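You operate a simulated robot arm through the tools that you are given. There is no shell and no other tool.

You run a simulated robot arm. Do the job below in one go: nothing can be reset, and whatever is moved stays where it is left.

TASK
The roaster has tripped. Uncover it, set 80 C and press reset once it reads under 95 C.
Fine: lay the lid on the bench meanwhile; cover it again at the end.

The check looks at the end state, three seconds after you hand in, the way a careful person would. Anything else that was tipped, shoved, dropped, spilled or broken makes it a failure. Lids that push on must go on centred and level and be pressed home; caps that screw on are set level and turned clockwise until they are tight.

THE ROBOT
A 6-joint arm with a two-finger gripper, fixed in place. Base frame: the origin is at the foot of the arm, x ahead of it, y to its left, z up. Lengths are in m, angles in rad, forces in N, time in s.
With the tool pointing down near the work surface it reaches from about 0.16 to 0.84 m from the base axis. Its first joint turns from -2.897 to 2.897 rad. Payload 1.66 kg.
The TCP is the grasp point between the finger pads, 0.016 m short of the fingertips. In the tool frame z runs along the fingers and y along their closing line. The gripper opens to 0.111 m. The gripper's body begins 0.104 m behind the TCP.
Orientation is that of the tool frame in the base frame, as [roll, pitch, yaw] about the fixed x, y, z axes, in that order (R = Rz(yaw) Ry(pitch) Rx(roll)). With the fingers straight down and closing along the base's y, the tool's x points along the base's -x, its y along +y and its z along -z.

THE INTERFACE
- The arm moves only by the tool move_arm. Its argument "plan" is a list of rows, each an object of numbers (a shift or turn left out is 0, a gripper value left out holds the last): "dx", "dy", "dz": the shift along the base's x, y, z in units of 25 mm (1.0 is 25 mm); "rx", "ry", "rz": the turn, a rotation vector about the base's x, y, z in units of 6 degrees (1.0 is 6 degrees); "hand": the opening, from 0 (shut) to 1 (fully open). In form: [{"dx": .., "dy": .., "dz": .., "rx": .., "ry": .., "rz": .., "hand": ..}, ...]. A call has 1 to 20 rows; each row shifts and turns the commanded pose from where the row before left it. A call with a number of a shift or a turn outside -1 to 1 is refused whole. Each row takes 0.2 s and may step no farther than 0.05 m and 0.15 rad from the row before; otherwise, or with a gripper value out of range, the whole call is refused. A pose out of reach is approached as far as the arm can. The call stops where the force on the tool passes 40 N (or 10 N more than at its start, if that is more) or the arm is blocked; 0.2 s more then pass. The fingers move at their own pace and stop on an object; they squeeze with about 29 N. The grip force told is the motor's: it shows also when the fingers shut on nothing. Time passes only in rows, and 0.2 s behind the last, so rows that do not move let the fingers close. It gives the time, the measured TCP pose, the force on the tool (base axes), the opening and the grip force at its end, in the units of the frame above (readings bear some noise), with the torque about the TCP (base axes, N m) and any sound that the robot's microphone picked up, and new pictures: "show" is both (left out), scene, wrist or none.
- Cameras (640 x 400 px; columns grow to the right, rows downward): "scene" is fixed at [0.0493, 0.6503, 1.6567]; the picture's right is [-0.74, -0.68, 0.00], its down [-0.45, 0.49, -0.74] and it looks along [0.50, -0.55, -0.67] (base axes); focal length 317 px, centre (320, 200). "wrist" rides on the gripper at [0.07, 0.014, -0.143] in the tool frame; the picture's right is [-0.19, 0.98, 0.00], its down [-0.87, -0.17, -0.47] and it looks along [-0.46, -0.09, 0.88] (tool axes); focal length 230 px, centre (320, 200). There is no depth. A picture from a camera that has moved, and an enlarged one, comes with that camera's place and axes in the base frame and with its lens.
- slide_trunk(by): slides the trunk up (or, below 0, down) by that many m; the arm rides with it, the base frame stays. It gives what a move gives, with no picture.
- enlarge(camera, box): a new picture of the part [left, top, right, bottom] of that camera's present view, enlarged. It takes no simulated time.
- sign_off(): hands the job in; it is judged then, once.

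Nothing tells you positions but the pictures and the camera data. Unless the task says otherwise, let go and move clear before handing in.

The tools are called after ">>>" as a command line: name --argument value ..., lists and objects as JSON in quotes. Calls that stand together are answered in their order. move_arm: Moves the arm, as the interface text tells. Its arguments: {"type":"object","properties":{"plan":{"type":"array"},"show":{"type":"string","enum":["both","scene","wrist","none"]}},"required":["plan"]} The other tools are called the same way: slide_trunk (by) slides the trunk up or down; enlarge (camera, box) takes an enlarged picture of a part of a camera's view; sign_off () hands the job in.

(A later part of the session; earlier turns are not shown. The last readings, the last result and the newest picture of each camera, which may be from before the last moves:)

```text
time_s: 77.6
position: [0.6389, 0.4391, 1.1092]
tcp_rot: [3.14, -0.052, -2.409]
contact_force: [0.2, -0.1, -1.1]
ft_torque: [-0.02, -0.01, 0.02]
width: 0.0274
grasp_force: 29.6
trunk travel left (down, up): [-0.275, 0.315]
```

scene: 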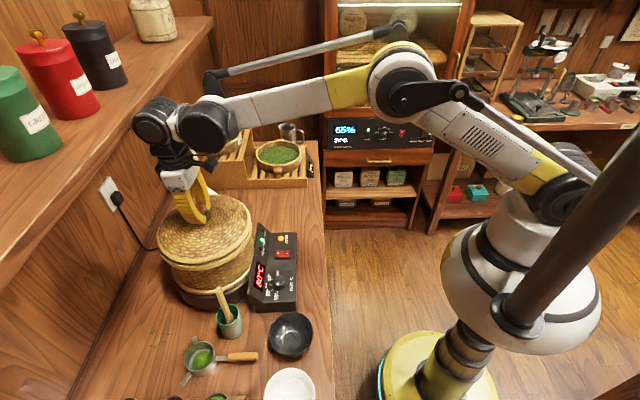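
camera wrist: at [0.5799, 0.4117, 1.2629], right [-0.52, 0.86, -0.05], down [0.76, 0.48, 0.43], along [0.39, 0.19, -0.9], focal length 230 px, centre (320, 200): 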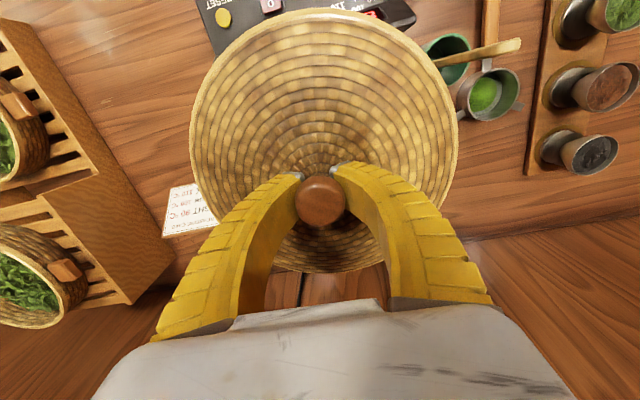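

>>> move_arm --plan '[{"dz": -0.03}, {}]' --show "none"

>>> enlarge --camera "scene" --box '[150, 190, 260, 290]'

```text
time_s: 78.2
position: [0.6391, 0.4405, 1.1085]
tcp_rot: [3.14, -0.053, -2.408]
contact_force: [-0.4, -0.4, -1.5]
ft_torque: [-0.02, -0.03, 0.03]
width: 0.0274
grasp_force: 29.1
trunk travel left (down, up): [-0.275, 0.315]
```

```text
4.00 times, centred on (205, 240) of scene
camera zoom: at [0.0493, 0.6503, 1.6567], right [-0.74, -0.68, 0.0], down [-0.45, 0.49, -0.74], along [0.5, -0.55, -0.67], focal length 1267 px, centre (780, 40)
```

zoom: 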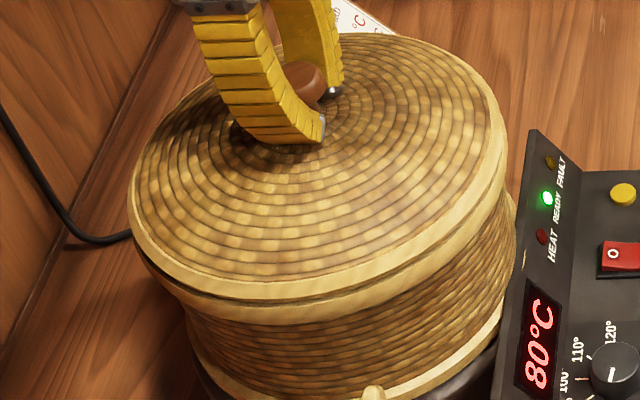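

>>> move_arm --plan '[{"dz": -0.05}, {}]' --show "none"

```text
time_s: 78.8
position: [0.6392, 0.4403, 1.1065]
tcp_rot: [3.137, -0.052, -2.407]
contact_force: [-0.9, 0.3, 0.3]
ft_torque: [-0.01, -0.14, 0.06]
width: 0.0272
grasp_force: 29.4
trunk travel left (down, up): [-0.275, 0.315]
```

>>> move_arm --plan '[{"dz": -0.04}, {}, {"hand": 0.12}, {"hand": 0.25}, {"hand": 0.4}, {"hand": 0.5}]'

>>> enlarge --camera "scene" --box '[140, 180, 320, 320]'

>>> enlarge --camera "scene" --box '[150, 190, 260, 290]'

```text
time_s: 80.2
position: [0.6376, 0.4386, 1.1078]
tcp_rot: [3.14, -0.051, -2.406]
contact_force: [0.5, -0.1, 18.5]
ft_torque: [0.09, -0.12, -0.01]
width: 0.0569
grasp_force: 0.1
trunk travel left (down, up): [-0.275, 0.315]
camera wrist: at [0.5826, 0.4071, 1.2547], right [-0.52, 0.86, -0.01], down [0.77, 0.47, 0.43], along [0.37, 0.21, -0.9], focal length 230 px, centre (320, 200)
```

scene: 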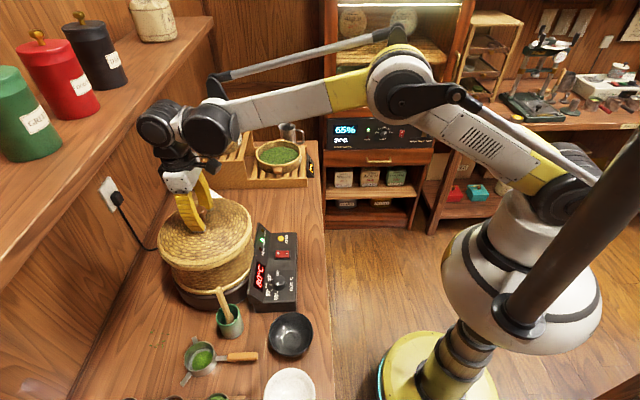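
wrist: 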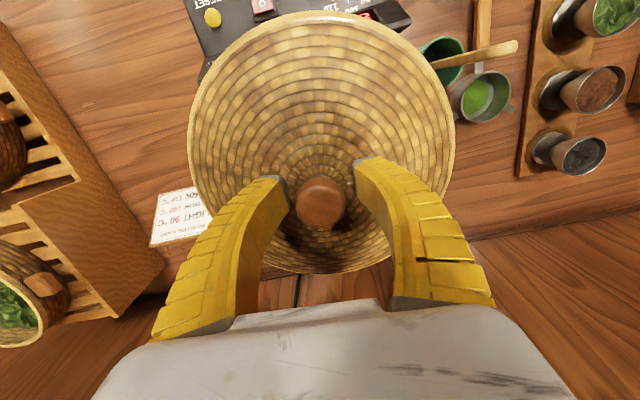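

```text
2.86 times, centred on (230, 250) of scene
camera zoom: at [0.0493, 0.6503, 1.6567], right [-0.74, -0.68, 0.0], down [-0.45, 0.49, -0.74], along [0.5, -0.55, -0.67], focal length 905 px, centre (577, 57)
```

zoom: 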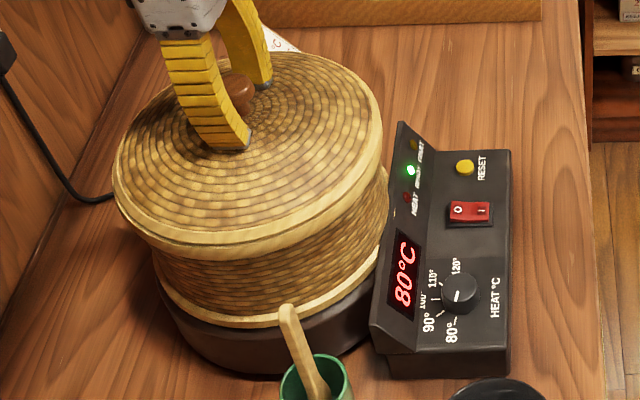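

```text
4.00 times, centred on (205, 240) of scene
camera zoom: at [0.0493, 0.6503, 1.6567], right [-0.74, -0.68, 0.0], down [-0.45, 0.49, -0.74], along [0.5, -0.55, -0.67], focal length 1267 px, centre (780, 40)
```

zoom: 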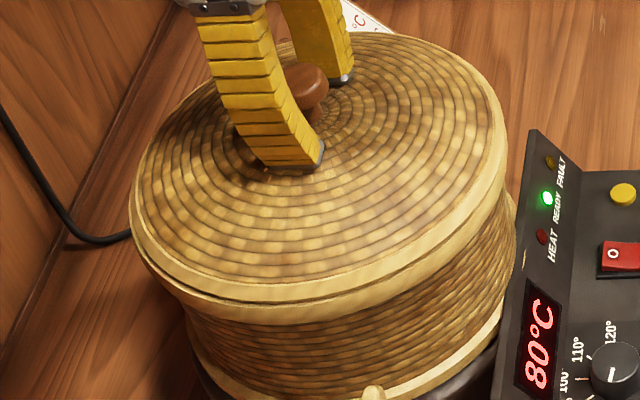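

Released: the lid outline now matches the original seated picture. I'll rise clear, straighten the tool and shut the fingers, so I can press on the knob and make sure it is home.

>>> move_arm --plan '[{"dz": 0.2, "hand": 0.6}, {"dz": 0.6, "hand": 0.65}, {"dz": 0.9}, {"dz": 1}, {"rx": 0.23, "ry": -0.25}, {"rx": 0.1, "ry": -0.12, "hand": 0}, {}, {}]'

>>> enlarge --camera "scene" --box '[140, 180, 320, 320]'

>>> enlarge --camera "scene" --box '[150, 190, 260, 290]'

>>> enlarge --camera "wrist" --box '[200, 80, 440, 240]'

```text
time_s: 82.0
position: [0.6388, 0.4399, 1.1725]
tcp_rot: [3.138, 0.0, -2.406]
contact_force: [0.3, -0.5, -0.3]
ft_torque: [0.0, 0.0, -0.04]
width: 0.0003
grasp_force: 28.5
trunk travel left (down, up): [-0.275, 0.315]
camera wrist: at [0.5785, 0.403, 1.3168], right [-0.52, 0.86, 0.0], down [0.76, 0.45, 0.47], along [0.4, 0.25, -0.88], focal length 230 px, centre (320, 200)
```

scene: 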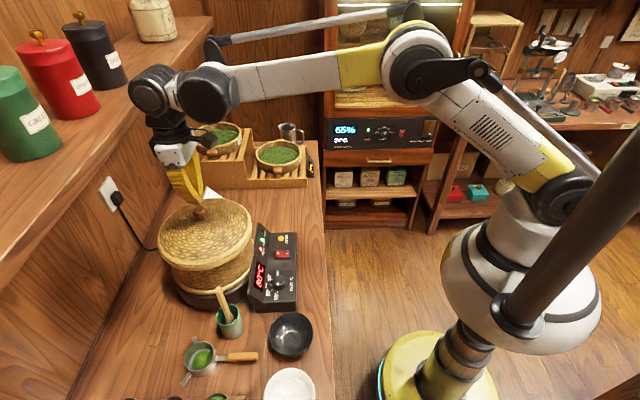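
wrist: 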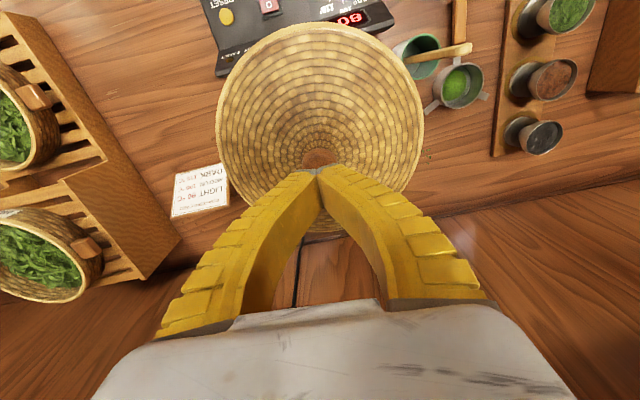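

```text
2.86 times, centred on (230, 250) of scene
camera zoom: at [0.0493, 0.6503, 1.6567], right [-0.74, -0.68, 0.0], down [-0.45, 0.49, -0.74], along [0.5, -0.55, -0.67], focal length 905 px, centre (577, 57)
```

zoom: 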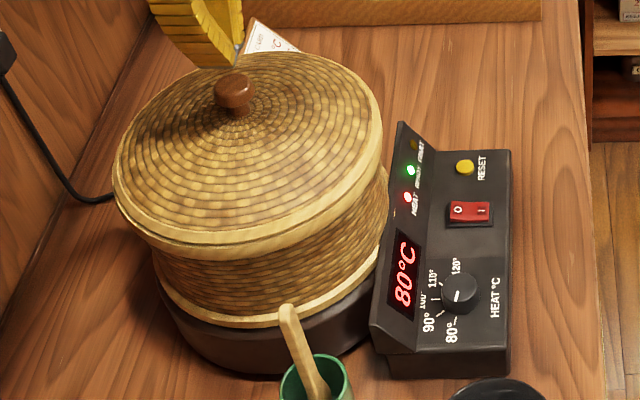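

```text
4.00 times, centred on (205, 240) of scene
camera zoom: at [0.0493, 0.6503, 1.6567], right [-0.74, -0.68, 0.0], down [-0.45, 0.49, -0.74], along [0.5, -0.55, -0.67], focal length 1267 px, centre (780, 40)
```

zoom: 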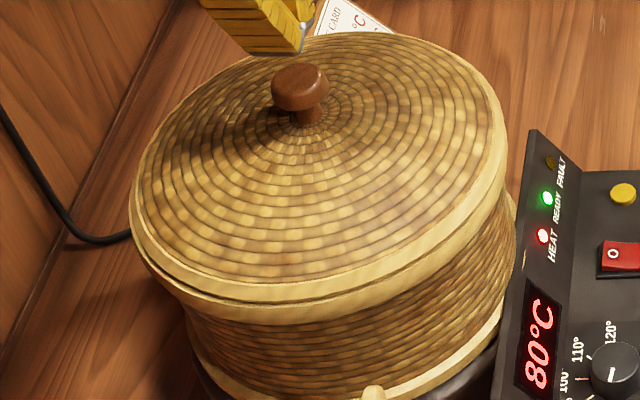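

```text
2.50 times, centred on (320, 160) of wrist
camera zoom: at [0.5785, 0.403, 1.3168], right [-0.52, 0.86, 0.0], down [0.76, 0.45, 0.47], along [0.4, 0.25, -0.88], focal length 575 px, centre (320, 300)
```

zoom: 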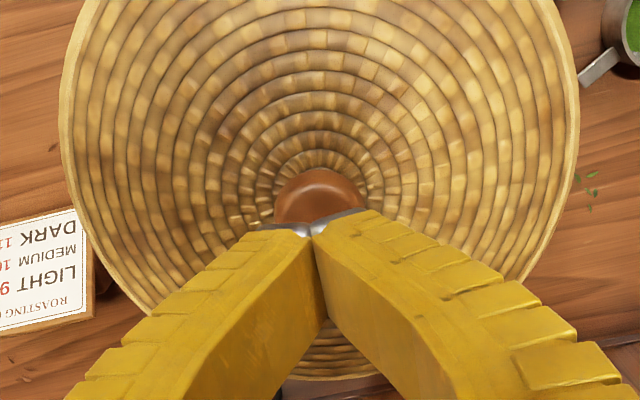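

The knob sits about 3 mm off its original place and a thin dark line shows on the front-left, so the lid may be tipped slightly. I'll zoom in on the edges.

>>> enlarge --camera "scene" --box '[150, 225, 210, 285]'

>>> enlarge --camera "scene" --box '[200, 215, 260, 275]'

>>> enlarge --camera "scene" --box '[130, 150, 270, 270]'

```text
6.67 times, centred on (180, 255) of scene
camera zoom: at [0.0493, 0.6503, 1.6567], right [-0.74, -0.68, 0.0], down [-0.45, 0.49, -0.74], along [0.5, -0.55, -0.67], focal length 2111 px, centre (1253, -167)
```

zoom: 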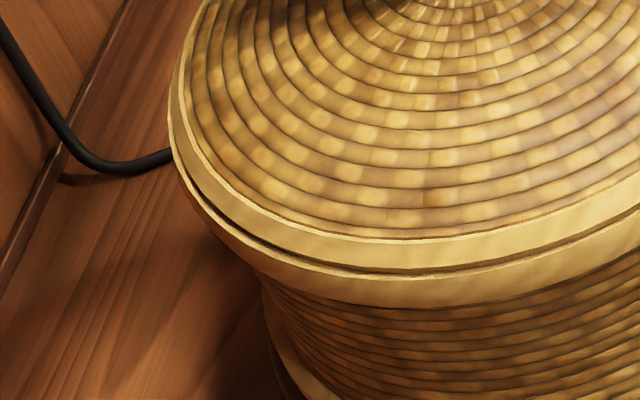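

```text
6.67 times, centred on (230, 245) of scene
camera zoom: at [0.0493, 0.6503, 1.6567], right [-0.74, -0.68, 0.0], down [-0.45, 0.49, -0.74], along [0.5, -0.55, -0.67], focal length 2111 px, centre (920, -100)
```

zoom: 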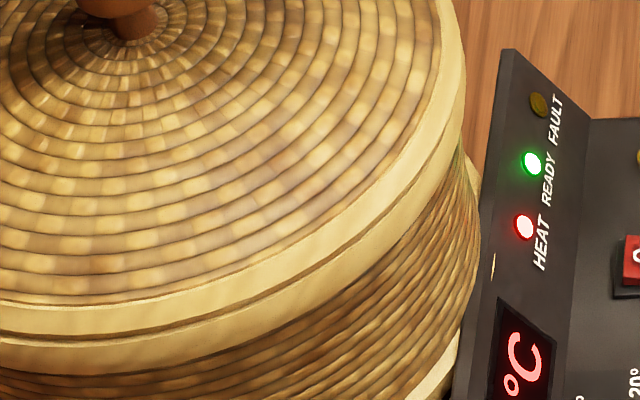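

```text
3.33 times, centred on (200, 210) of scene
camera zoom: at [0.0493, 0.6503, 1.6567], right [-0.74, -0.68, 0.0], down [-0.45, 0.49, -0.74], along [0.5, -0.55, -0.67], focal length 1056 px, centre (720, 167)
```

zoom: 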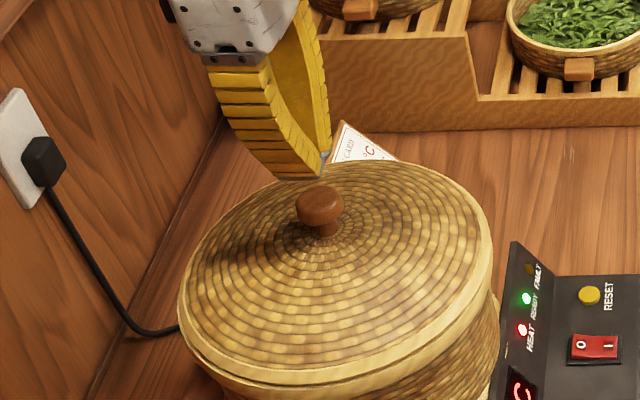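

The wall side of the lid may still be a few millimetres proud. I'll press gently on the lid's surface about 4 cm to that side of the knob and see whether it moves.

>>> move_arm --plan '[{"dx": 0.6, "dy": 0.54}, {"dx": 0.57, "dy": 0.54}, {"dz": -0.6}, {"dz": -0.8}, {"dz": -0.6}, {"dz": -0.2}, {}]'

>>> enlarge --camera "scene" --box '[150, 190, 260, 290]'

```text
time_s: 83.6
position: [0.6616, 0.4619, 1.1254]
tcp_rot: [3.139, 0.01, -2.407]
contact_force: [-0.1, 0.0, 0.0]
ft_torque: [-0.03, 0.01, 0.02]
width: 0.0
grasp_force: 28.8
trunk travel left (down, up): [-0.275, 0.315]
camera wrist: at [0.6002, 0.4246, 1.2679], right [-0.52, 0.86, 0.0], down [0.75, 0.45, 0.48], along [0.41, 0.25, -0.88], focal length 230 px, centre (320, 200)
```

scene: 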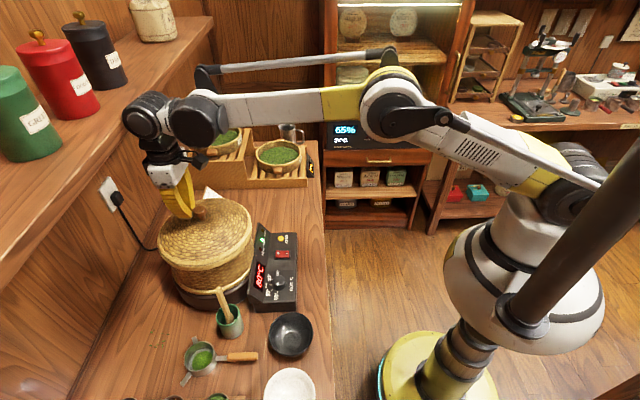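
wrist: 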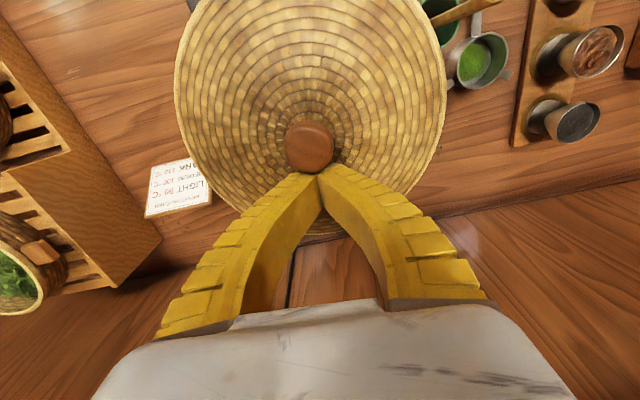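

```text
4.00 times, centred on (205, 240) of scene
camera zoom: at [0.0493, 0.6503, 1.6567], right [-0.74, -0.68, 0.0], down [-0.45, 0.49, -0.74], along [0.5, -0.55, -0.67], focal length 1267 px, centre (780, 40)
```

zoom: 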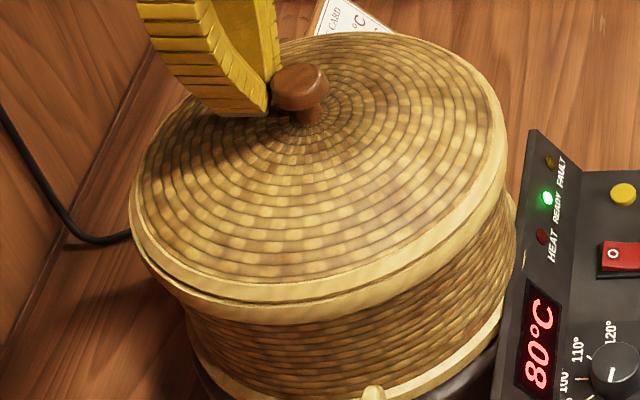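

>>> move_arm --plan '[{"dz": -0.2}, {"dz": -0.15}, {"dz": -0.1}, {}]' --show "none"

```text
time_s: 84.6
position: [0.6603, 0.462, 1.1129]
tcp_rot: [3.14, 0.01, -2.408]
contact_force: [-0.5, 1.1, -0.5]
ft_torque: [0.0, -0.01, -0.01]
width: 0.0
grasp_force: 28.2
trunk travel left (down, up): [-0.275, 0.315]
```

>>> move_arm --plan '[{"dz": -0.12}, {"dz": -0.12}, {}]' --show "none"

```text
time_s: 85.4
position: [0.6609, 0.4612, 1.1064]
tcp_rot: [-3.142, 0.007, -2.409]
contact_force: [-1.1, 0.3, 2.4]
ft_torque: [-0.02, 0.03, 0.02]
width: 0.0059
grasp_force: 28.6
trunk travel left (down, up): [-0.275, 0.315]
```

>>> move_arm --plan '[{"dz": -0.08}, {"dz": -0.08}, {}]' --show "none"

>>> enlarge --camera "scene" --box '[150, 190, 260, 290]'

>>> enlarge --camera "scene" --box '[150, 225, 210, 285]'

```text
time_s: 86.2
position: [0.6622, 0.4615, 1.1041]
tcp_rot: [3.14, 0.008, -2.408]
contact_force: [4.0, 1.3, 21.9]
ft_torque: [-0.12, 0.15, 0.07]
width: 0.0061
grasp_force: 28.3
trunk travel left (down, up): [-0.275, 0.315]
```

```text
4.00 times, centred on (205, 240) of scene
camera zoom: at [0.0493, 0.6503, 1.6567], right [-0.74, -0.68, 0.0], down [-0.45, 0.49, -0.74], along [0.5, -0.55, -0.67], focal length 1267 px, centre (780, 40)
```

zoom: 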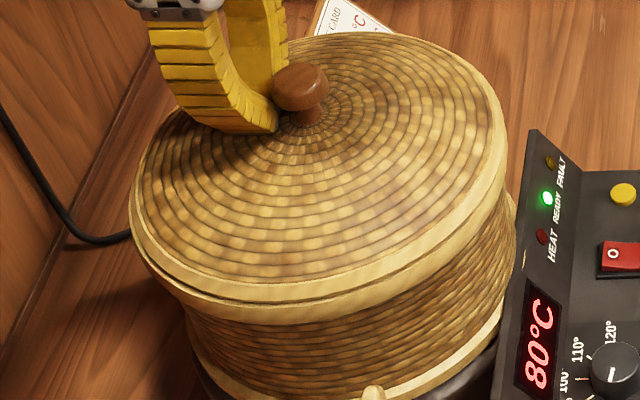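

```text
6.67 times, centred on (180, 255) of scene
camera zoom: at [0.0493, 0.6503, 1.6567], right [-0.74, -0.68, 0.0], down [-0.45, 0.49, -0.74], along [0.5, -0.55, -0.67], focal length 2111 px, centre (1253, -167)
```

zoom: 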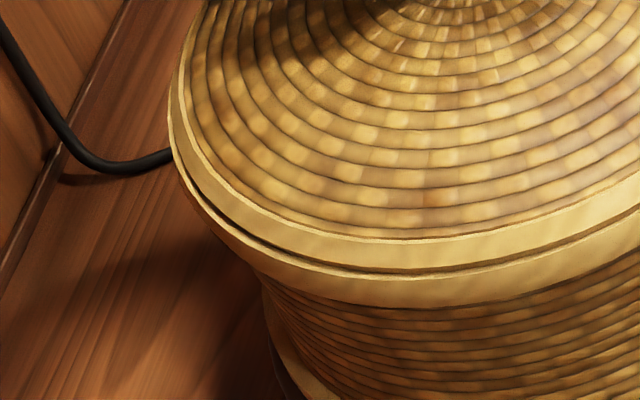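

22 N produces no movement there. To check level, I'll probe the mirrored point on the other side of the knob and compare contact heights.

>>> move_arm --plan '[{"dz": 0.6}, {"dz": 1}, {"dz": 0.6}, {"dx": -0.9, "dy": -0.84}, {"dx": -0.9, "dy": -0.84}, {"dx": -0.3, "dy": -0.28}, {}]' --show "wrist"

```text
time_s: 87.8
position: [0.617, 0.4181, 1.1524]
tcp_rot: [3.139, -0.002, -2.406]
contact_force: [0.4, 0.7, 0.3]
ft_torque: [-0.04, 0.06, -0.01]
width: 0.0
grasp_force: 28.0
trunk travel left (down, up): [-0.275, 0.315]
camera wrist: at [0.5569, 0.3817, 1.2968], right [-0.52, 0.86, 0.0], down [0.76, 0.46, 0.47], along [0.4, 0.24, -0.88], focal length 230 px, centre (320, 200)
```

wrist: 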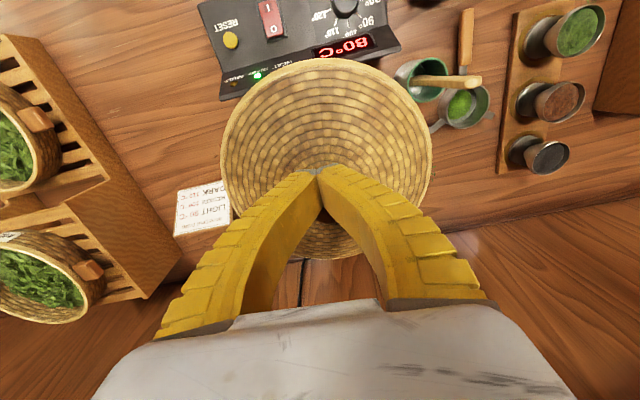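

>>> move_arm --plan '[{"dz": -0.6}, {"dz": -0.6}, {"dz": -0.3}, {"dz": -0.12}, {}]' --show "none"

```text
time_s: 89.0
position: [0.6159, 0.4172, 1.1111]
tcp_rot: [3.139, 0.0, -2.406]
contact_force: [0.4, -0.2, -0.1]
ft_torque: [0.0, 0.05, 0.05]
width: 0.0
grasp_force: 28.6
trunk travel left (down, up): [-0.275, 0.315]
```

>>> move_arm --plan '[{"dz": -0.08}, {"dz": -0.08}, {}]' --show "none"

```text
time_s: 89.8
position: [0.6167, 0.4167, 1.1076]
tcp_rot: [3.137, 0.001, -2.406]
contact_force: [-0.1, -0.5, 1.0]
ft_torque: [0.02, 0.02, 0.04]
width: 0.0
grasp_force: 28.7
trunk travel left (down, up): [-0.275, 0.315]
```

>>> move_arm --plan '[{"dz": -0.06}, {}]' --show "none"

```text
time_s: 90.4
position: [0.6147, 0.4183, 1.1083]
tcp_rot: [3.14, 0.002, -2.408]
contact_force: [1.0, -1.2, 5.1]
ft_torque: [0.05, -0.1, -0.03]
width: 0.006
grasp_force: 28.3
trunk travel left (down, up): [-0.275, 0.315]
```

Contact heights agree within about 1 mm, so the lid is level and at its original height. It may be 2–3 mm off toward the room. I'll retreat for an unobstructed look.

>>> move_arm --plan '[{"dz": 0.5}, {"dz": 1}, {"dz": 1}, {"dz": 1, "dx": -0.5, "dy": -0.5}, {"dx": -0.9, "dy": -0.9}, {"dx": -0.9, "dy": -0.9}, {"dx": -0.9, "dy": -0.9}, {}]'

>>> enlarge --camera "scene" --box '[140, 180, 320, 320]'

>>> enlarge --camera "wrist" --box '[200, 60, 480, 240]'

>>> enlarge --camera "scene" --box '[150, 190, 260, 290]'

```text
time_s: 92.2
position: [0.5321, 0.3374, 1.1946]
tcp_rot: [3.14, -0.001, -2.406]
contact_force: [1.3, 0.2, -0.5]
ft_torque: [-0.04, 0.03, 0.0]
width: 0.0002
grasp_force: 28.4
trunk travel left (down, up): [-0.275, 0.315]
camera wrist: at [0.4717, 0.3001, 1.339], right [-0.52, 0.86, 0.0], down [0.76, 0.45, 0.47], along [0.4, 0.24, -0.88], focal length 230 px, centre (320, 200)
```

scene: 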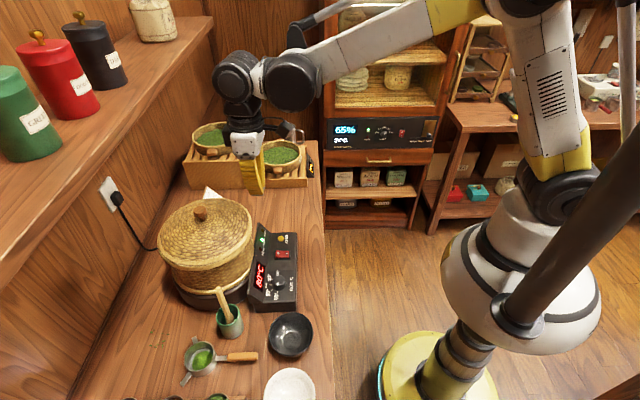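
wrist: 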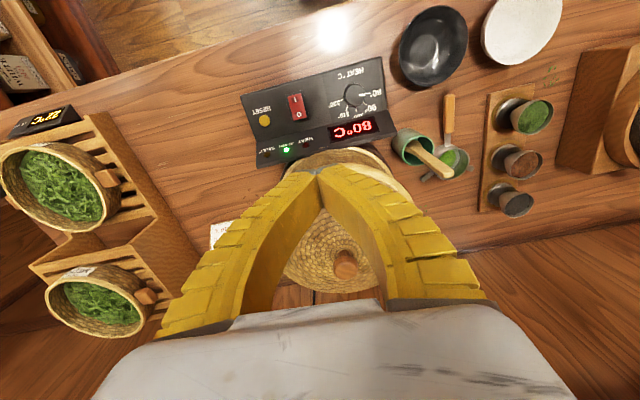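

```text
2.86 times, centred on (230, 250) of scene
camera zoom: at [0.0493, 0.6503, 1.6567], right [-0.74, -0.68, 0.0], down [-0.45, 0.49, -0.74], along [0.5, -0.55, -0.67], focal length 905 px, centre (577, 57)
```

zoom: 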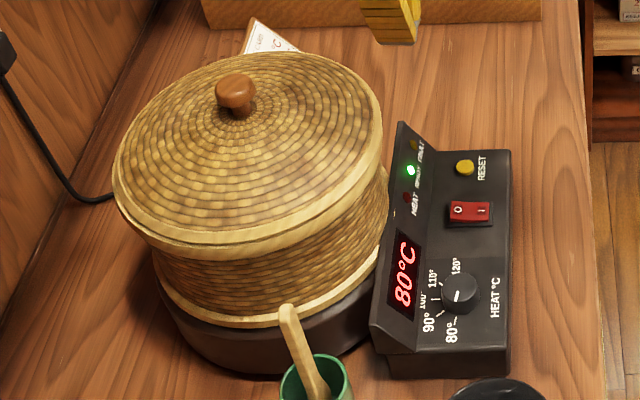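

```text
2.22 times, centred on (340, 150) of wrist
camera zoom: at [0.4717, 0.3001, 1.339], right [-0.52, 0.86, 0.0], down [0.76, 0.45, 0.47], along [0.4, 0.24, -0.88], focal length 511 px, centre (276, 311)
```

zoom: 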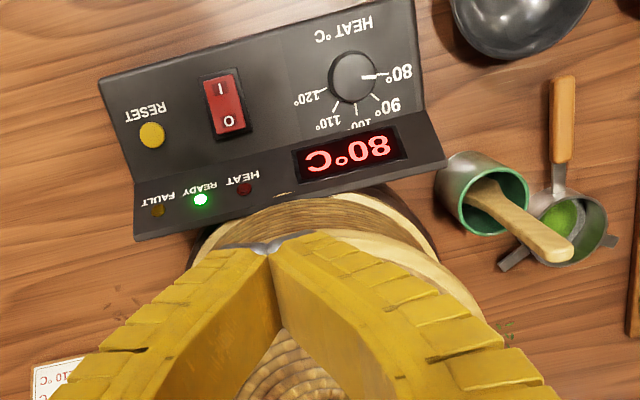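

```text
4.00 times, centred on (205, 240) of scene
camera zoom: at [0.0493, 0.6503, 1.6567], right [-0.74, -0.68, 0.0], down [-0.45, 0.49, -0.74], along [0.5, -0.55, -0.67], focal length 1267 px, centre (780, 40)
```

zoom: 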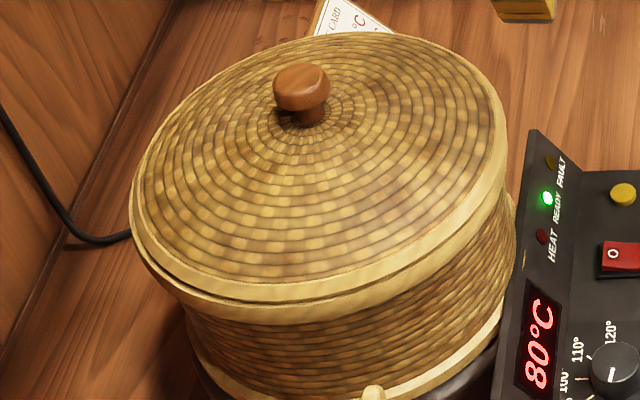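

The rim outline matches its starting place within about 1 mm, and the roaster shows 80 C READY. A slightly thicker seam remains on the front-left, so I'll press the lid there to be sure that it is home.

>>> move_arm --plan '[{"dx": 0.44, "dy": 0.8}, {"dx": 0.44, "dy": 0.82}, {"dx": 0.44, "dy": 0.82}, {"dx": 0.44, "dy": 0.82}, {"dx": 0.44, "dy": 0.82}, {"dx": 0.44, "dy": 0.82}, {"dx": 0.44, "dy": 0.82}, {"dx": 0.42, "dy": 0.78}, {"dz": -1}, {"dz": -1}, {"dz": -0.8}, {}]'

>>> enlarge --camera "scene" --box '[150, 190, 260, 290]'

```text
time_s: 94.8
position: [0.6224, 0.4976, 1.1265]
tcp_rot: [3.14, 0.001, -2.406]
contact_force: [0.0, -0.3, 0.3]
ft_torque: [0.0, 0.01, 0.0]
width: 0.0
grasp_force: 28.6
trunk travel left (down, up): [-0.275, 0.315]
camera wrist: at [0.5619, 0.4619, 1.2696], right [-0.52, 0.86, 0.0], down [0.76, 0.45, 0.47], along [0.4, 0.25, -0.88], focal length 230 px, centre (320, 200)
```

scene: 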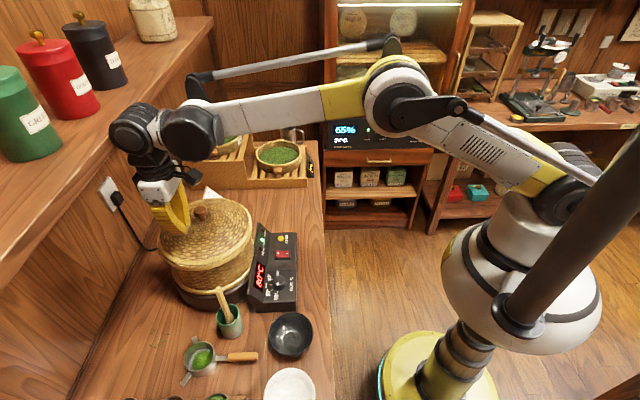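
wrist: 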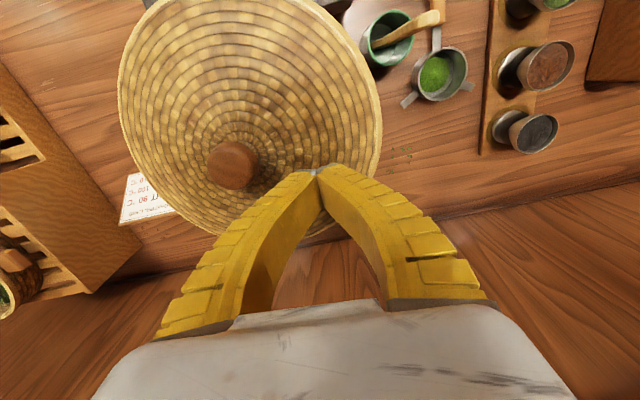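

```text
4.00 times, centred on (205, 240) of scene
camera zoom: at [0.0493, 0.6503, 1.6567], right [-0.74, -0.68, 0.0], down [-0.45, 0.49, -0.74], along [0.5, -0.55, -0.67], focal length 1267 px, centre (780, 40)
```

zoom: 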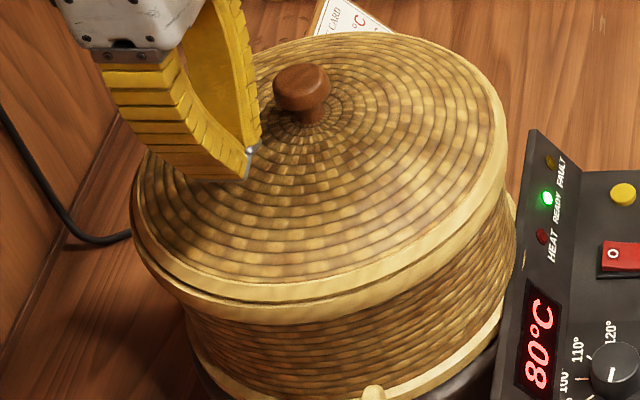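

>>> move_arm --plan '[{"dz": -0.4}, {"dz": -0.3}, {"dz": -0.15}, {"dz": -0.1}, {}]' --show "none"

```text
time_s: 96.0
position: [0.6215, 0.4987, 1.0997]
tcp_rot: [3.141, 0.003, -2.407]
contact_force: [1.1, 0.0, 4.6]
ft_torque: [-0.09, 0.01, -0.01]
width: 0.0
grasp_force: 28.8
trunk travel left (down, up): [-0.275, 0.315]
```

>>> move_arm --plan '[{"dz": -0.08}, {"dz": -0.06}, {}]' --show "none"

>>> enlarge --camera "scene" --box '[150, 225, 210, 285]'

>>> enlarge --camera "scene" --box '[200, 215, 260, 275]'

```text
time_s: 96.8
position: [0.6205, 0.5006, 1.0973]
tcp_rot: [3.14, 0.001, -2.407]
contact_force: [3.6, 2.1, 21.1]
ft_torque: [-0.32, -0.02, 0.03]
width: 0.0001
grasp_force: 28.0
trunk travel left (down, up): [-0.275, 0.315]
```

```text
6.67 times, centred on (180, 255) of scene
camera zoom: at [0.0493, 0.6503, 1.6567], right [-0.74, -0.68, 0.0], down [-0.45, 0.49, -0.74], along [0.5, -0.55, -0.67], focal length 2111 px, centre (1253, -167)
```

zoom: 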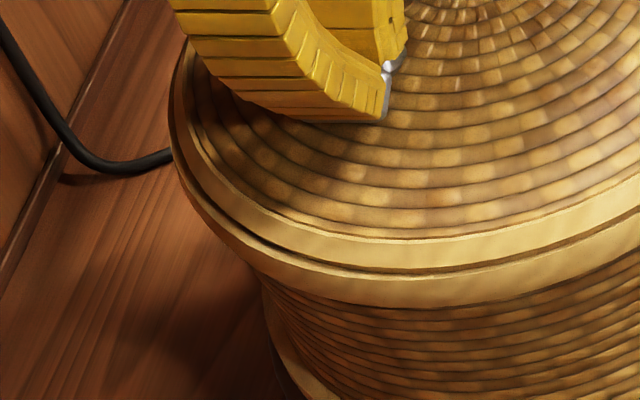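

```text
6.67 times, centred on (230, 245) of scene
camera zoom: at [0.0493, 0.6503, 1.6567], right [-0.74, -0.68, 0.0], down [-0.45, 0.49, -0.74], along [0.5, -0.55, -0.67], focal length 2111 px, centre (920, -100)
```

zoom: 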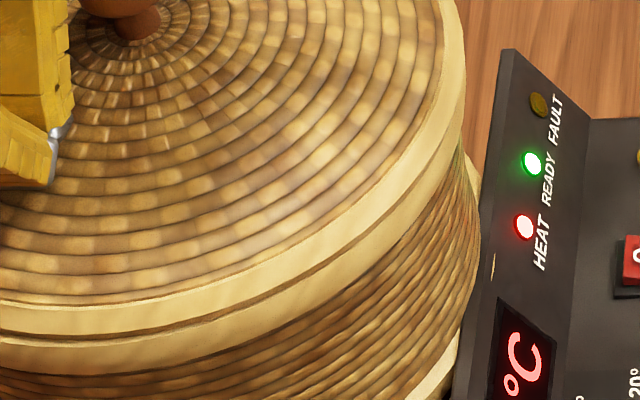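

No further movement, so the lid is home and level, just about 3 mm toward the room. I'll nudge its knob gently toward the wall to centre it, approaching with shut fingers from the room side.

>>> move_arm --plan '[{"dz": 0.6}, {"dz": 1}, {"dz": 1}, {"dz": 0.6}, {"dx": -0.15, "dy": -0.9}, {"dx": -0.15, "dy": -0.9}, {"dx": -0.15, "dy": -0.9}, {"dx": -0.3, "dy": -0.9}, {"dz": -0.8}, {"dz": -0.75}, {}]'

>>> enlarge --camera "scene" --box '[150, 190, 260, 290]'

>>> enlarge --camera "wrist" --box '[200, 80, 440, 240]'

```text
time_s: 99.2
position: [0.605, 0.4126, 1.1361]
tcp_rot: [3.141, 0.0, -2.407]
contact_force: [-0.3, 0.9, 0.5]
ft_torque: [0.02, -0.01, -0.02]
width: 0.0001
grasp_force: 28.9
trunk travel left (down, up): [-0.275, 0.315]
camera wrist: at [0.5454, 0.3754, 1.2812], right [-0.52, 0.86, 0.0], down [0.76, 0.45, 0.47], along [0.4, 0.25, -0.88], focal length 230 px, centre (320, 200)
```

scene: 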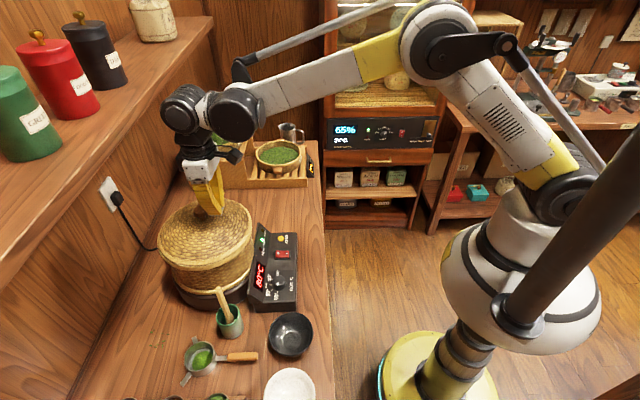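
wrist: 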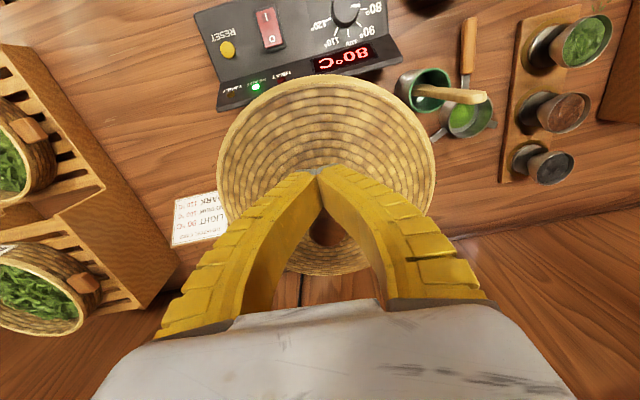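

```text
4.00 times, centred on (205, 240) of scene
camera zoom: at [0.0493, 0.6503, 1.6567], right [-0.74, -0.68, 0.0], down [-0.45, 0.49, -0.74], along [0.5, -0.55, -0.67], focal length 1267 px, centre (780, 40)
```

zoom: 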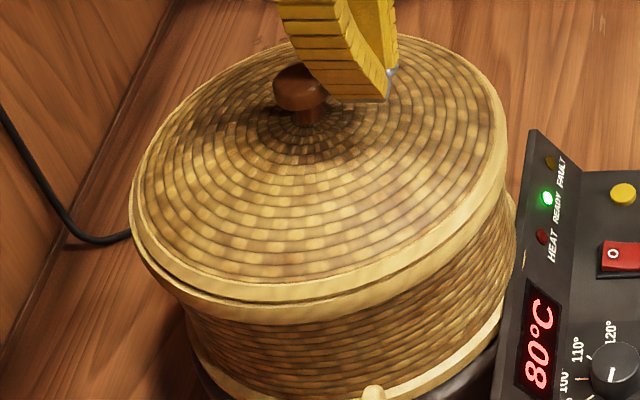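

```text
2.50 times, centred on (320, 160) of wrist
camera zoom: at [0.5454, 0.3754, 1.2812], right [-0.52, 0.86, 0.0], down [0.76, 0.45, 0.47], along [0.4, 0.25, -0.88], focal length 575 px, centre (320, 300)
```

zoom: 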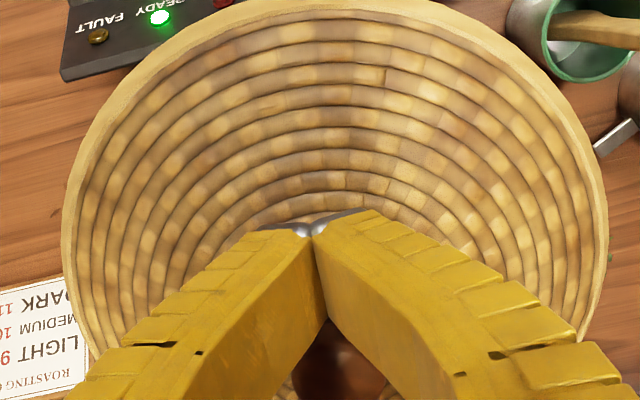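

>>> move_arm --plan '[{"dz": -0.3}, {"dx": 0.06, "dy": 0.054}, {"dx": 0.06, "dy": 0.054}, {}]' --show "none"

```text
time_s: 100.2
position: [0.6079, 0.4131, 1.1315]
tcp_rot: [3.14, 0.0, -2.407]
contact_force: [1.2, -0.2, 0.6]
ft_torque: [-0.03, -0.01, 0.02]
width: 0.0
grasp_force: 28.4
trunk travel left (down, up): [-0.275, 0.315]
```

>>> move_arm --plan '[{"dx": 0.06, "dy": 0.054}, {"dx": 0.03, "dy": 0.027}, {}]' --show "none"

>>> enlarge --camera "scene" --box '[150, 190, 260, 290]'

```text
time_s: 101.0
position: [0.6096, 0.416, 1.1308]
tcp_rot: [3.141, 0.0, -2.407]
contact_force: [0.1, 0.1, -0.5]
ft_torque: [-0.03, -0.03, -0.01]
width: 0.0
grasp_force: 28.3
trunk travel left (down, up): [-0.275, 0.315]
```

```text
4.00 times, centred on (205, 240) of scene
camera zoom: at [0.0493, 0.6503, 1.6567], right [-0.74, -0.68, 0.0], down [-0.45, 0.49, -0.74], along [0.5, -0.55, -0.67], focal length 1267 px, centre (780, 40)
```

zoom: 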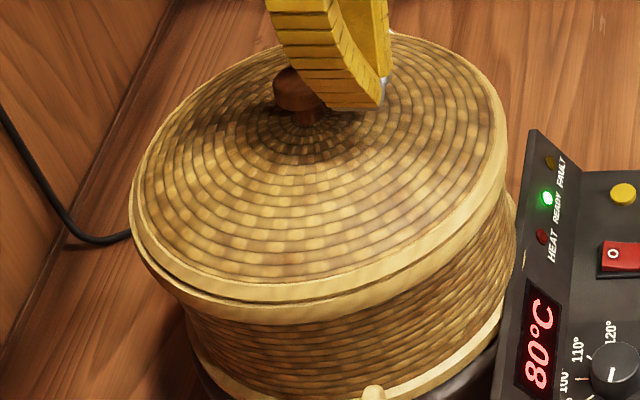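

>>> move_arm --plan '[{"dx": 0.03, "dy": 0.027}, {"dx": 0.03, "dy": 0.027}, {}]' --show "none"

```text
time_s: 101.8
position: [0.6093, 0.4154, 1.1297]
tcp_rot: [3.138, 0.001, -2.407]
contact_force: [-0.7, 0.7, 0.1]
ft_torque: [0.01, 0.02, 0.03]
width: 0.0002
grasp_force: 28.1
trunk travel left (down, up): [-0.275, 0.315]
```

>>> move_arm --plan '[{"dx": 0.03, "dy": 0.027}, {"dx": 0.03, "dy": 0.027}, {}]' --show "none"

```text
time_s: 102.6
position: [0.611, 0.4182, 1.1304]
tcp_rot: [3.141, 0.0, -2.406]
contact_force: [0.0, 0.5, -0.6]
ft_torque: [-0.01, -0.02, 0.0]
width: 0.0002
grasp_force: 28.7
trunk travel left (down, up): [-0.275, 0.315]
```

>>> move_arm --plan '[{"dx": 0.03, "dy": 0.027}, {"dx": 0.03, "dy": 0.027}, {}]' --show "none"

>>> enlarge --camera "scene" --box '[150, 190, 260, 290]'

```text
time_s: 103.4
position: [0.6137, 0.4186, 1.131]
tcp_rot: [3.14, -0.001, -2.407]
contact_force: [0.0, -0.2, 0.1]
ft_torque: [0.0, 0.01, 0.01]
width: 0.0
grasp_force: 28.9
trunk travel left (down, up): [-0.275, 0.315]
```

```text
4.00 times, centred on (205, 240) of scene
camera zoom: at [0.0493, 0.6503, 1.6567], right [-0.74, -0.68, 0.0], down [-0.45, 0.49, -0.74], along [0.5, -0.55, -0.67], focal length 1267 px, centre (780, 40)
```

zoom: 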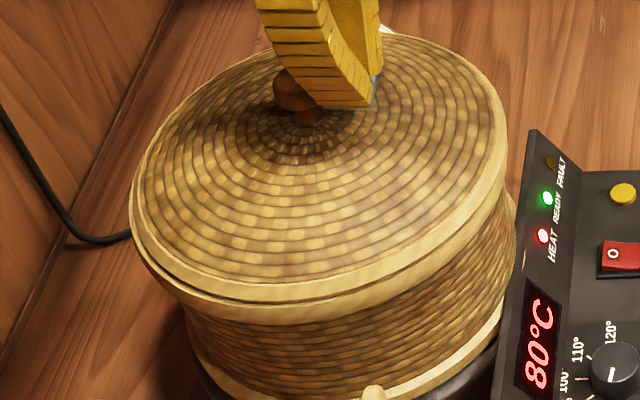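

>>> move_arm --plan '[{"dx": 0.03, "dy": 0.027}, {}]' --show "none"

>>> move_arm --plan '[{"dx": 0.03, "dy": 0.027}, {}]' --show "none"

```text
time_s: 104.0
position: [0.614, 0.4192, 1.1318]
tcp_rot: [3.14, 0.002, -2.407]
contact_force: [0.0, -0.5, -0.3]
ft_torque: [0.03, 0.03, -0.01]
width: 0.0
grasp_force: 28.5
trunk travel left (down, up): [-0.275, 0.315]
```

```text
time_s: 104.6
position: [0.6155, 0.4196, 1.1311]
tcp_rot: [3.139, 0.001, -2.407]
contact_force: [-0.7, -0.1, 0.0]
ft_torque: [-0.02, 0.02, 0.0]
width: 0.0001
grasp_force: 28.6
trunk travel left (down, up): [-0.275, 0.315]
```

>>> move_arm --plan '[{"dx": 0.03, "dy": 0.027}, {}]' --show "none"

>>> move_arm --plan '[{"dx": 0.03, "dy": 0.027}, {}]' --show "none"

>>> enlarge --camera "scene" --box '[170, 190, 230, 240]'

```text
time_s: 105.2
position: [0.6163, 0.4217, 1.1305]
tcp_rot: [3.14, 0.001, -2.408]
contact_force: [-0.3, -0.6, 0.9]
ft_torque: [-0.02, -0.01, -0.01]
width: 0.0
grasp_force: 28.4
trunk travel left (down, up): [-0.275, 0.315]
```

```text
time_s: 105.8
position: [0.6171, 0.4222, 1.1323]
tcp_rot: [3.139, 0.001, -2.409]
contact_force: [0.3, 0.3, -0.4]
ft_torque: [-0.02, -0.01, -0.03]
width: 0.0
grasp_force: 29.2
trunk travel left (down, up): [-0.275, 0.315]
```

```text
8.00 times, centred on (200, 215) of scene
camera zoom: at [0.0493, 0.6503, 1.6567], right [-0.74, -0.68, 0.0], down [-0.45, 0.49, -0.74], along [0.5, -0.55, -0.67], focal length 2534 px, centre (1280, 80)
```

zoom: 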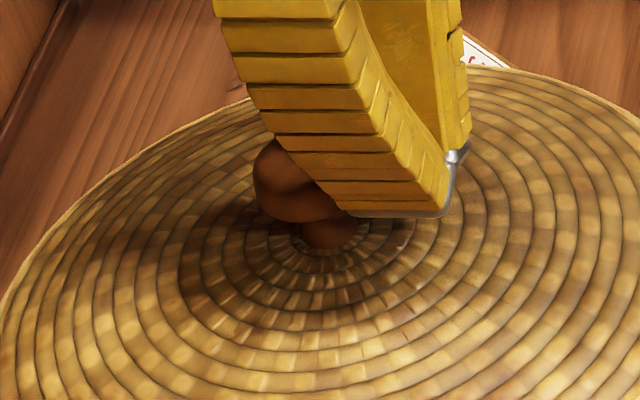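

>>> enlarge --camera "scene" --box '[150, 190, 260, 290]'

>>> enlarge --camera "scene" --box '[150, 225, 210, 285]'

```text
4.00 times, centred on (205, 240) of scene
camera zoom: at [0.0493, 0.6503, 1.6567], right [-0.74, -0.68, 0.0], down [-0.45, 0.49, -0.74], along [0.5, -0.55, -0.67], focal length 1267 px, centre (780, 40)
```

zoom: 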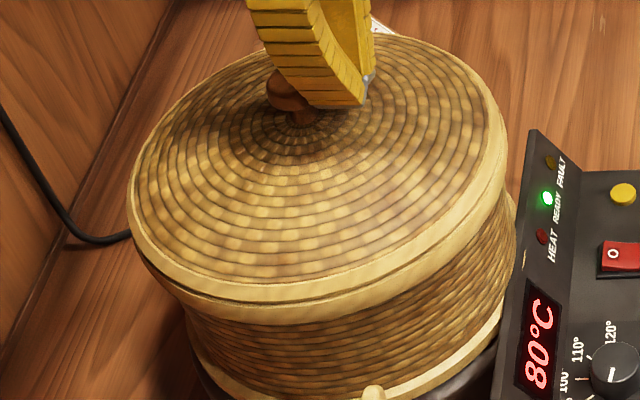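

```text
6.67 times, centred on (180, 255) of scene
camera zoom: at [0.0493, 0.6503, 1.6567], right [-0.74, -0.68, 0.0], down [-0.45, 0.49, -0.74], along [0.5, -0.55, -0.67], focal length 2111 px, centre (1253, -167)
```

zoom: 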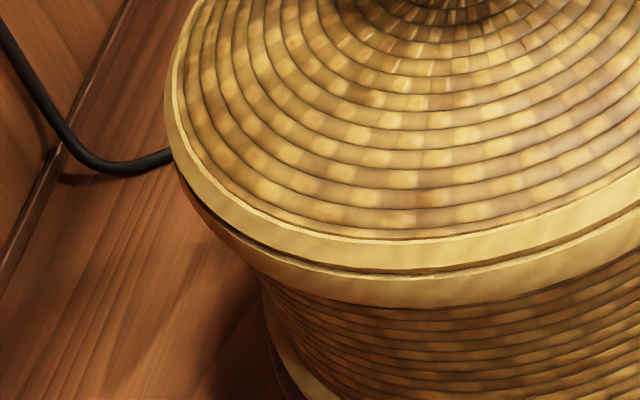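

The lid has moved to where its outline matches the start position (left edge 128 against 128.8, right edge matching). I'll back off, rise, and press down on the knob from above to make sure it is home.

>>> move_arm --plan '[{"dx": -0.3, "dy": -0.27}, {"dz": 0.8}, {"dz": 0.9}, {"dx": 0.5, "dy": 0.4}, {"dx": 0.55, "dy": 0.5}, {"dx": 0.15, "dy": 0.2}, {}]'

>>> enlarge --camera "wrist" --box '[200, 80, 440, 240]'

>>> enlarge --camera "scene" --box '[150, 190, 260, 290]'

```text
time_s: 107.4
position: [0.6403, 0.4436, 1.1728]
tcp_rot: [3.139, 0.0, -2.407]
contact_force: [0.1, 0.3, -0.9]
ft_torque: [0.0, 0.01, 0.01]
width: 0.0003
grasp_force: 29.1
trunk travel left (down, up): [-0.275, 0.315]
camera wrist: at [0.5794, 0.406, 1.3171], right [-0.52, 0.86, 0.0], down [0.76, 0.46, 0.47], along [0.4, 0.25, -0.88], focal length 230 px, centre (320, 200)
```

scene: 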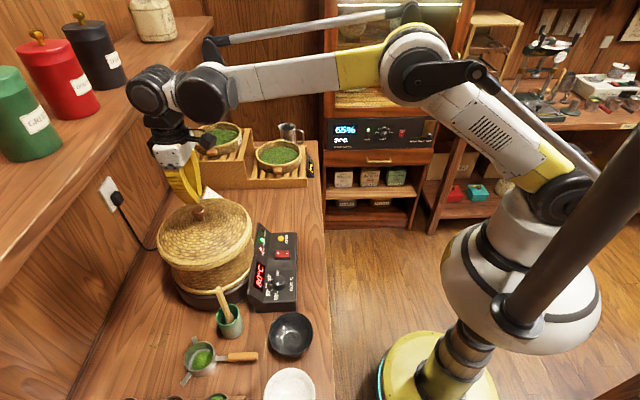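
wrist: 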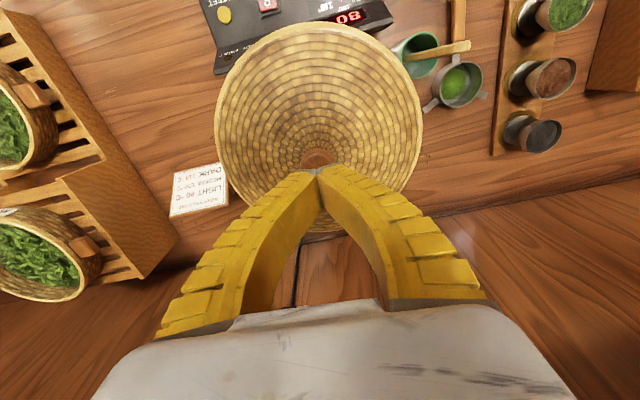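

```text
2.50 times, centred on (320, 160) of wrist
camera zoom: at [0.5794, 0.406, 1.3171], right [-0.52, 0.86, 0.0], down [0.76, 0.46, 0.47], along [0.4, 0.25, -0.88], focal length 575 px, centre (320, 300)
```

zoom: 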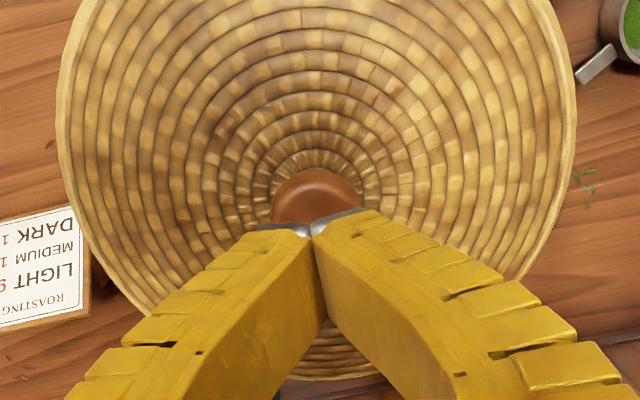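

```text
4.00 times, centred on (205, 240) of scene
camera zoom: at [0.0493, 0.6503, 1.6567], right [-0.74, -0.68, 0.0], down [-0.45, 0.49, -0.74], along [0.5, -0.55, -0.67], focal length 1267 px, centre (780, 40)
```

zoom: 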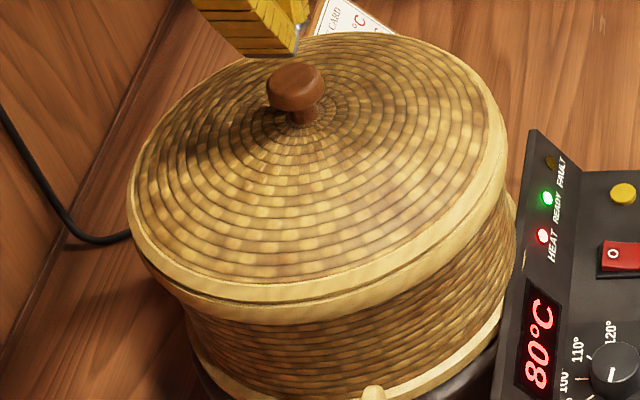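

The knob is back at its original place (0.638, 0.441). Now I press straight down on it, in small steps.

>>> move_arm --plan '[{"dx": -0.1, "dy": -0.09}, {"dz": -0.4}, {"dz": -0.25}, {"dz": -0.12}, {}]' --show "none"

```text
time_s: 108.6
position: [0.6377, 0.4395, 1.1532]
tcp_rot: [3.14, 0.0, -2.406]
contact_force: [0.1, -0.5, -0.5]
ft_torque: [0.02, -0.01, 0.02]
width: 0.0
grasp_force: 28.9
trunk travel left (down, up): [-0.275, 0.315]
```

>>> move_arm --plan '[{"dz": -0.1}, {"dz": -0.1}, {}]' --show "none"

```text
time_s: 109.4
position: [0.6386, 0.4412, 1.1476]
tcp_rot: [3.141, 0.001, -2.407]
contact_force: [0.9, -0.6, -0.3]
ft_torque: [0.03, -0.02, 0.01]
width: 0.0002
grasp_force: 28.3
trunk travel left (down, up): [-0.275, 0.315]
```

>>> move_arm --plan '[{"dz": -0.08}, {"dz": -0.08}, {}]' --show "none"

```text
time_s: 110.2
position: [0.6371, 0.4399, 1.1451]
tcp_rot: [3.139, 0.0, -2.407]
contact_force: [0.8, 0.1, -0.1]
ft_torque: [-0.03, 0.0, 0.04]
width: 0.0001
grasp_force: 28.4
trunk travel left (down, up): [-0.275, 0.315]
```

>>> move_arm --plan '[{"dz": -0.08}, {"dz": -0.08}, {}]' --show "none"

```text
time_s: 111.0
position: [0.6371, 0.4402, 1.14]
tcp_rot: [3.139, -0.001, -2.407]
contact_force: [-0.4, -0.7, 0.0]
ft_torque: [0.0, 0.03, -0.02]
width: 0.0
grasp_force: 28.7
trunk travel left (down, up): [-0.275, 0.315]
```

>>> move_arm --plan '[{"dz": -0.08}, {}]' --show "none"

>>> enlarge --camera "scene" --box '[170, 190, 230, 240]'

```text
time_s: 111.6
position: [0.6381, 0.4401, 1.1391]
tcp_rot: [3.141, -0.002, -2.407]
contact_force: [-1.0, 0.6, 5.2]
ft_torque: [0.0, 0.03, 0.02]
width: 0.0062
grasp_force: 28.5
trunk travel left (down, up): [-0.275, 0.315]
```

```text
8.00 times, centred on (200, 215) of scene
camera zoom: at [0.0493, 0.6503, 1.6567], right [-0.74, -0.68, 0.0], down [-0.45, 0.49, -0.74], along [0.5, -0.55, -0.67], focal length 2534 px, centre (1280, 80)
```

zoom: 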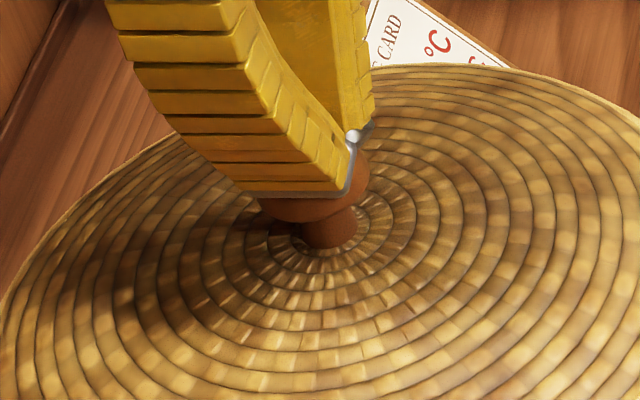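

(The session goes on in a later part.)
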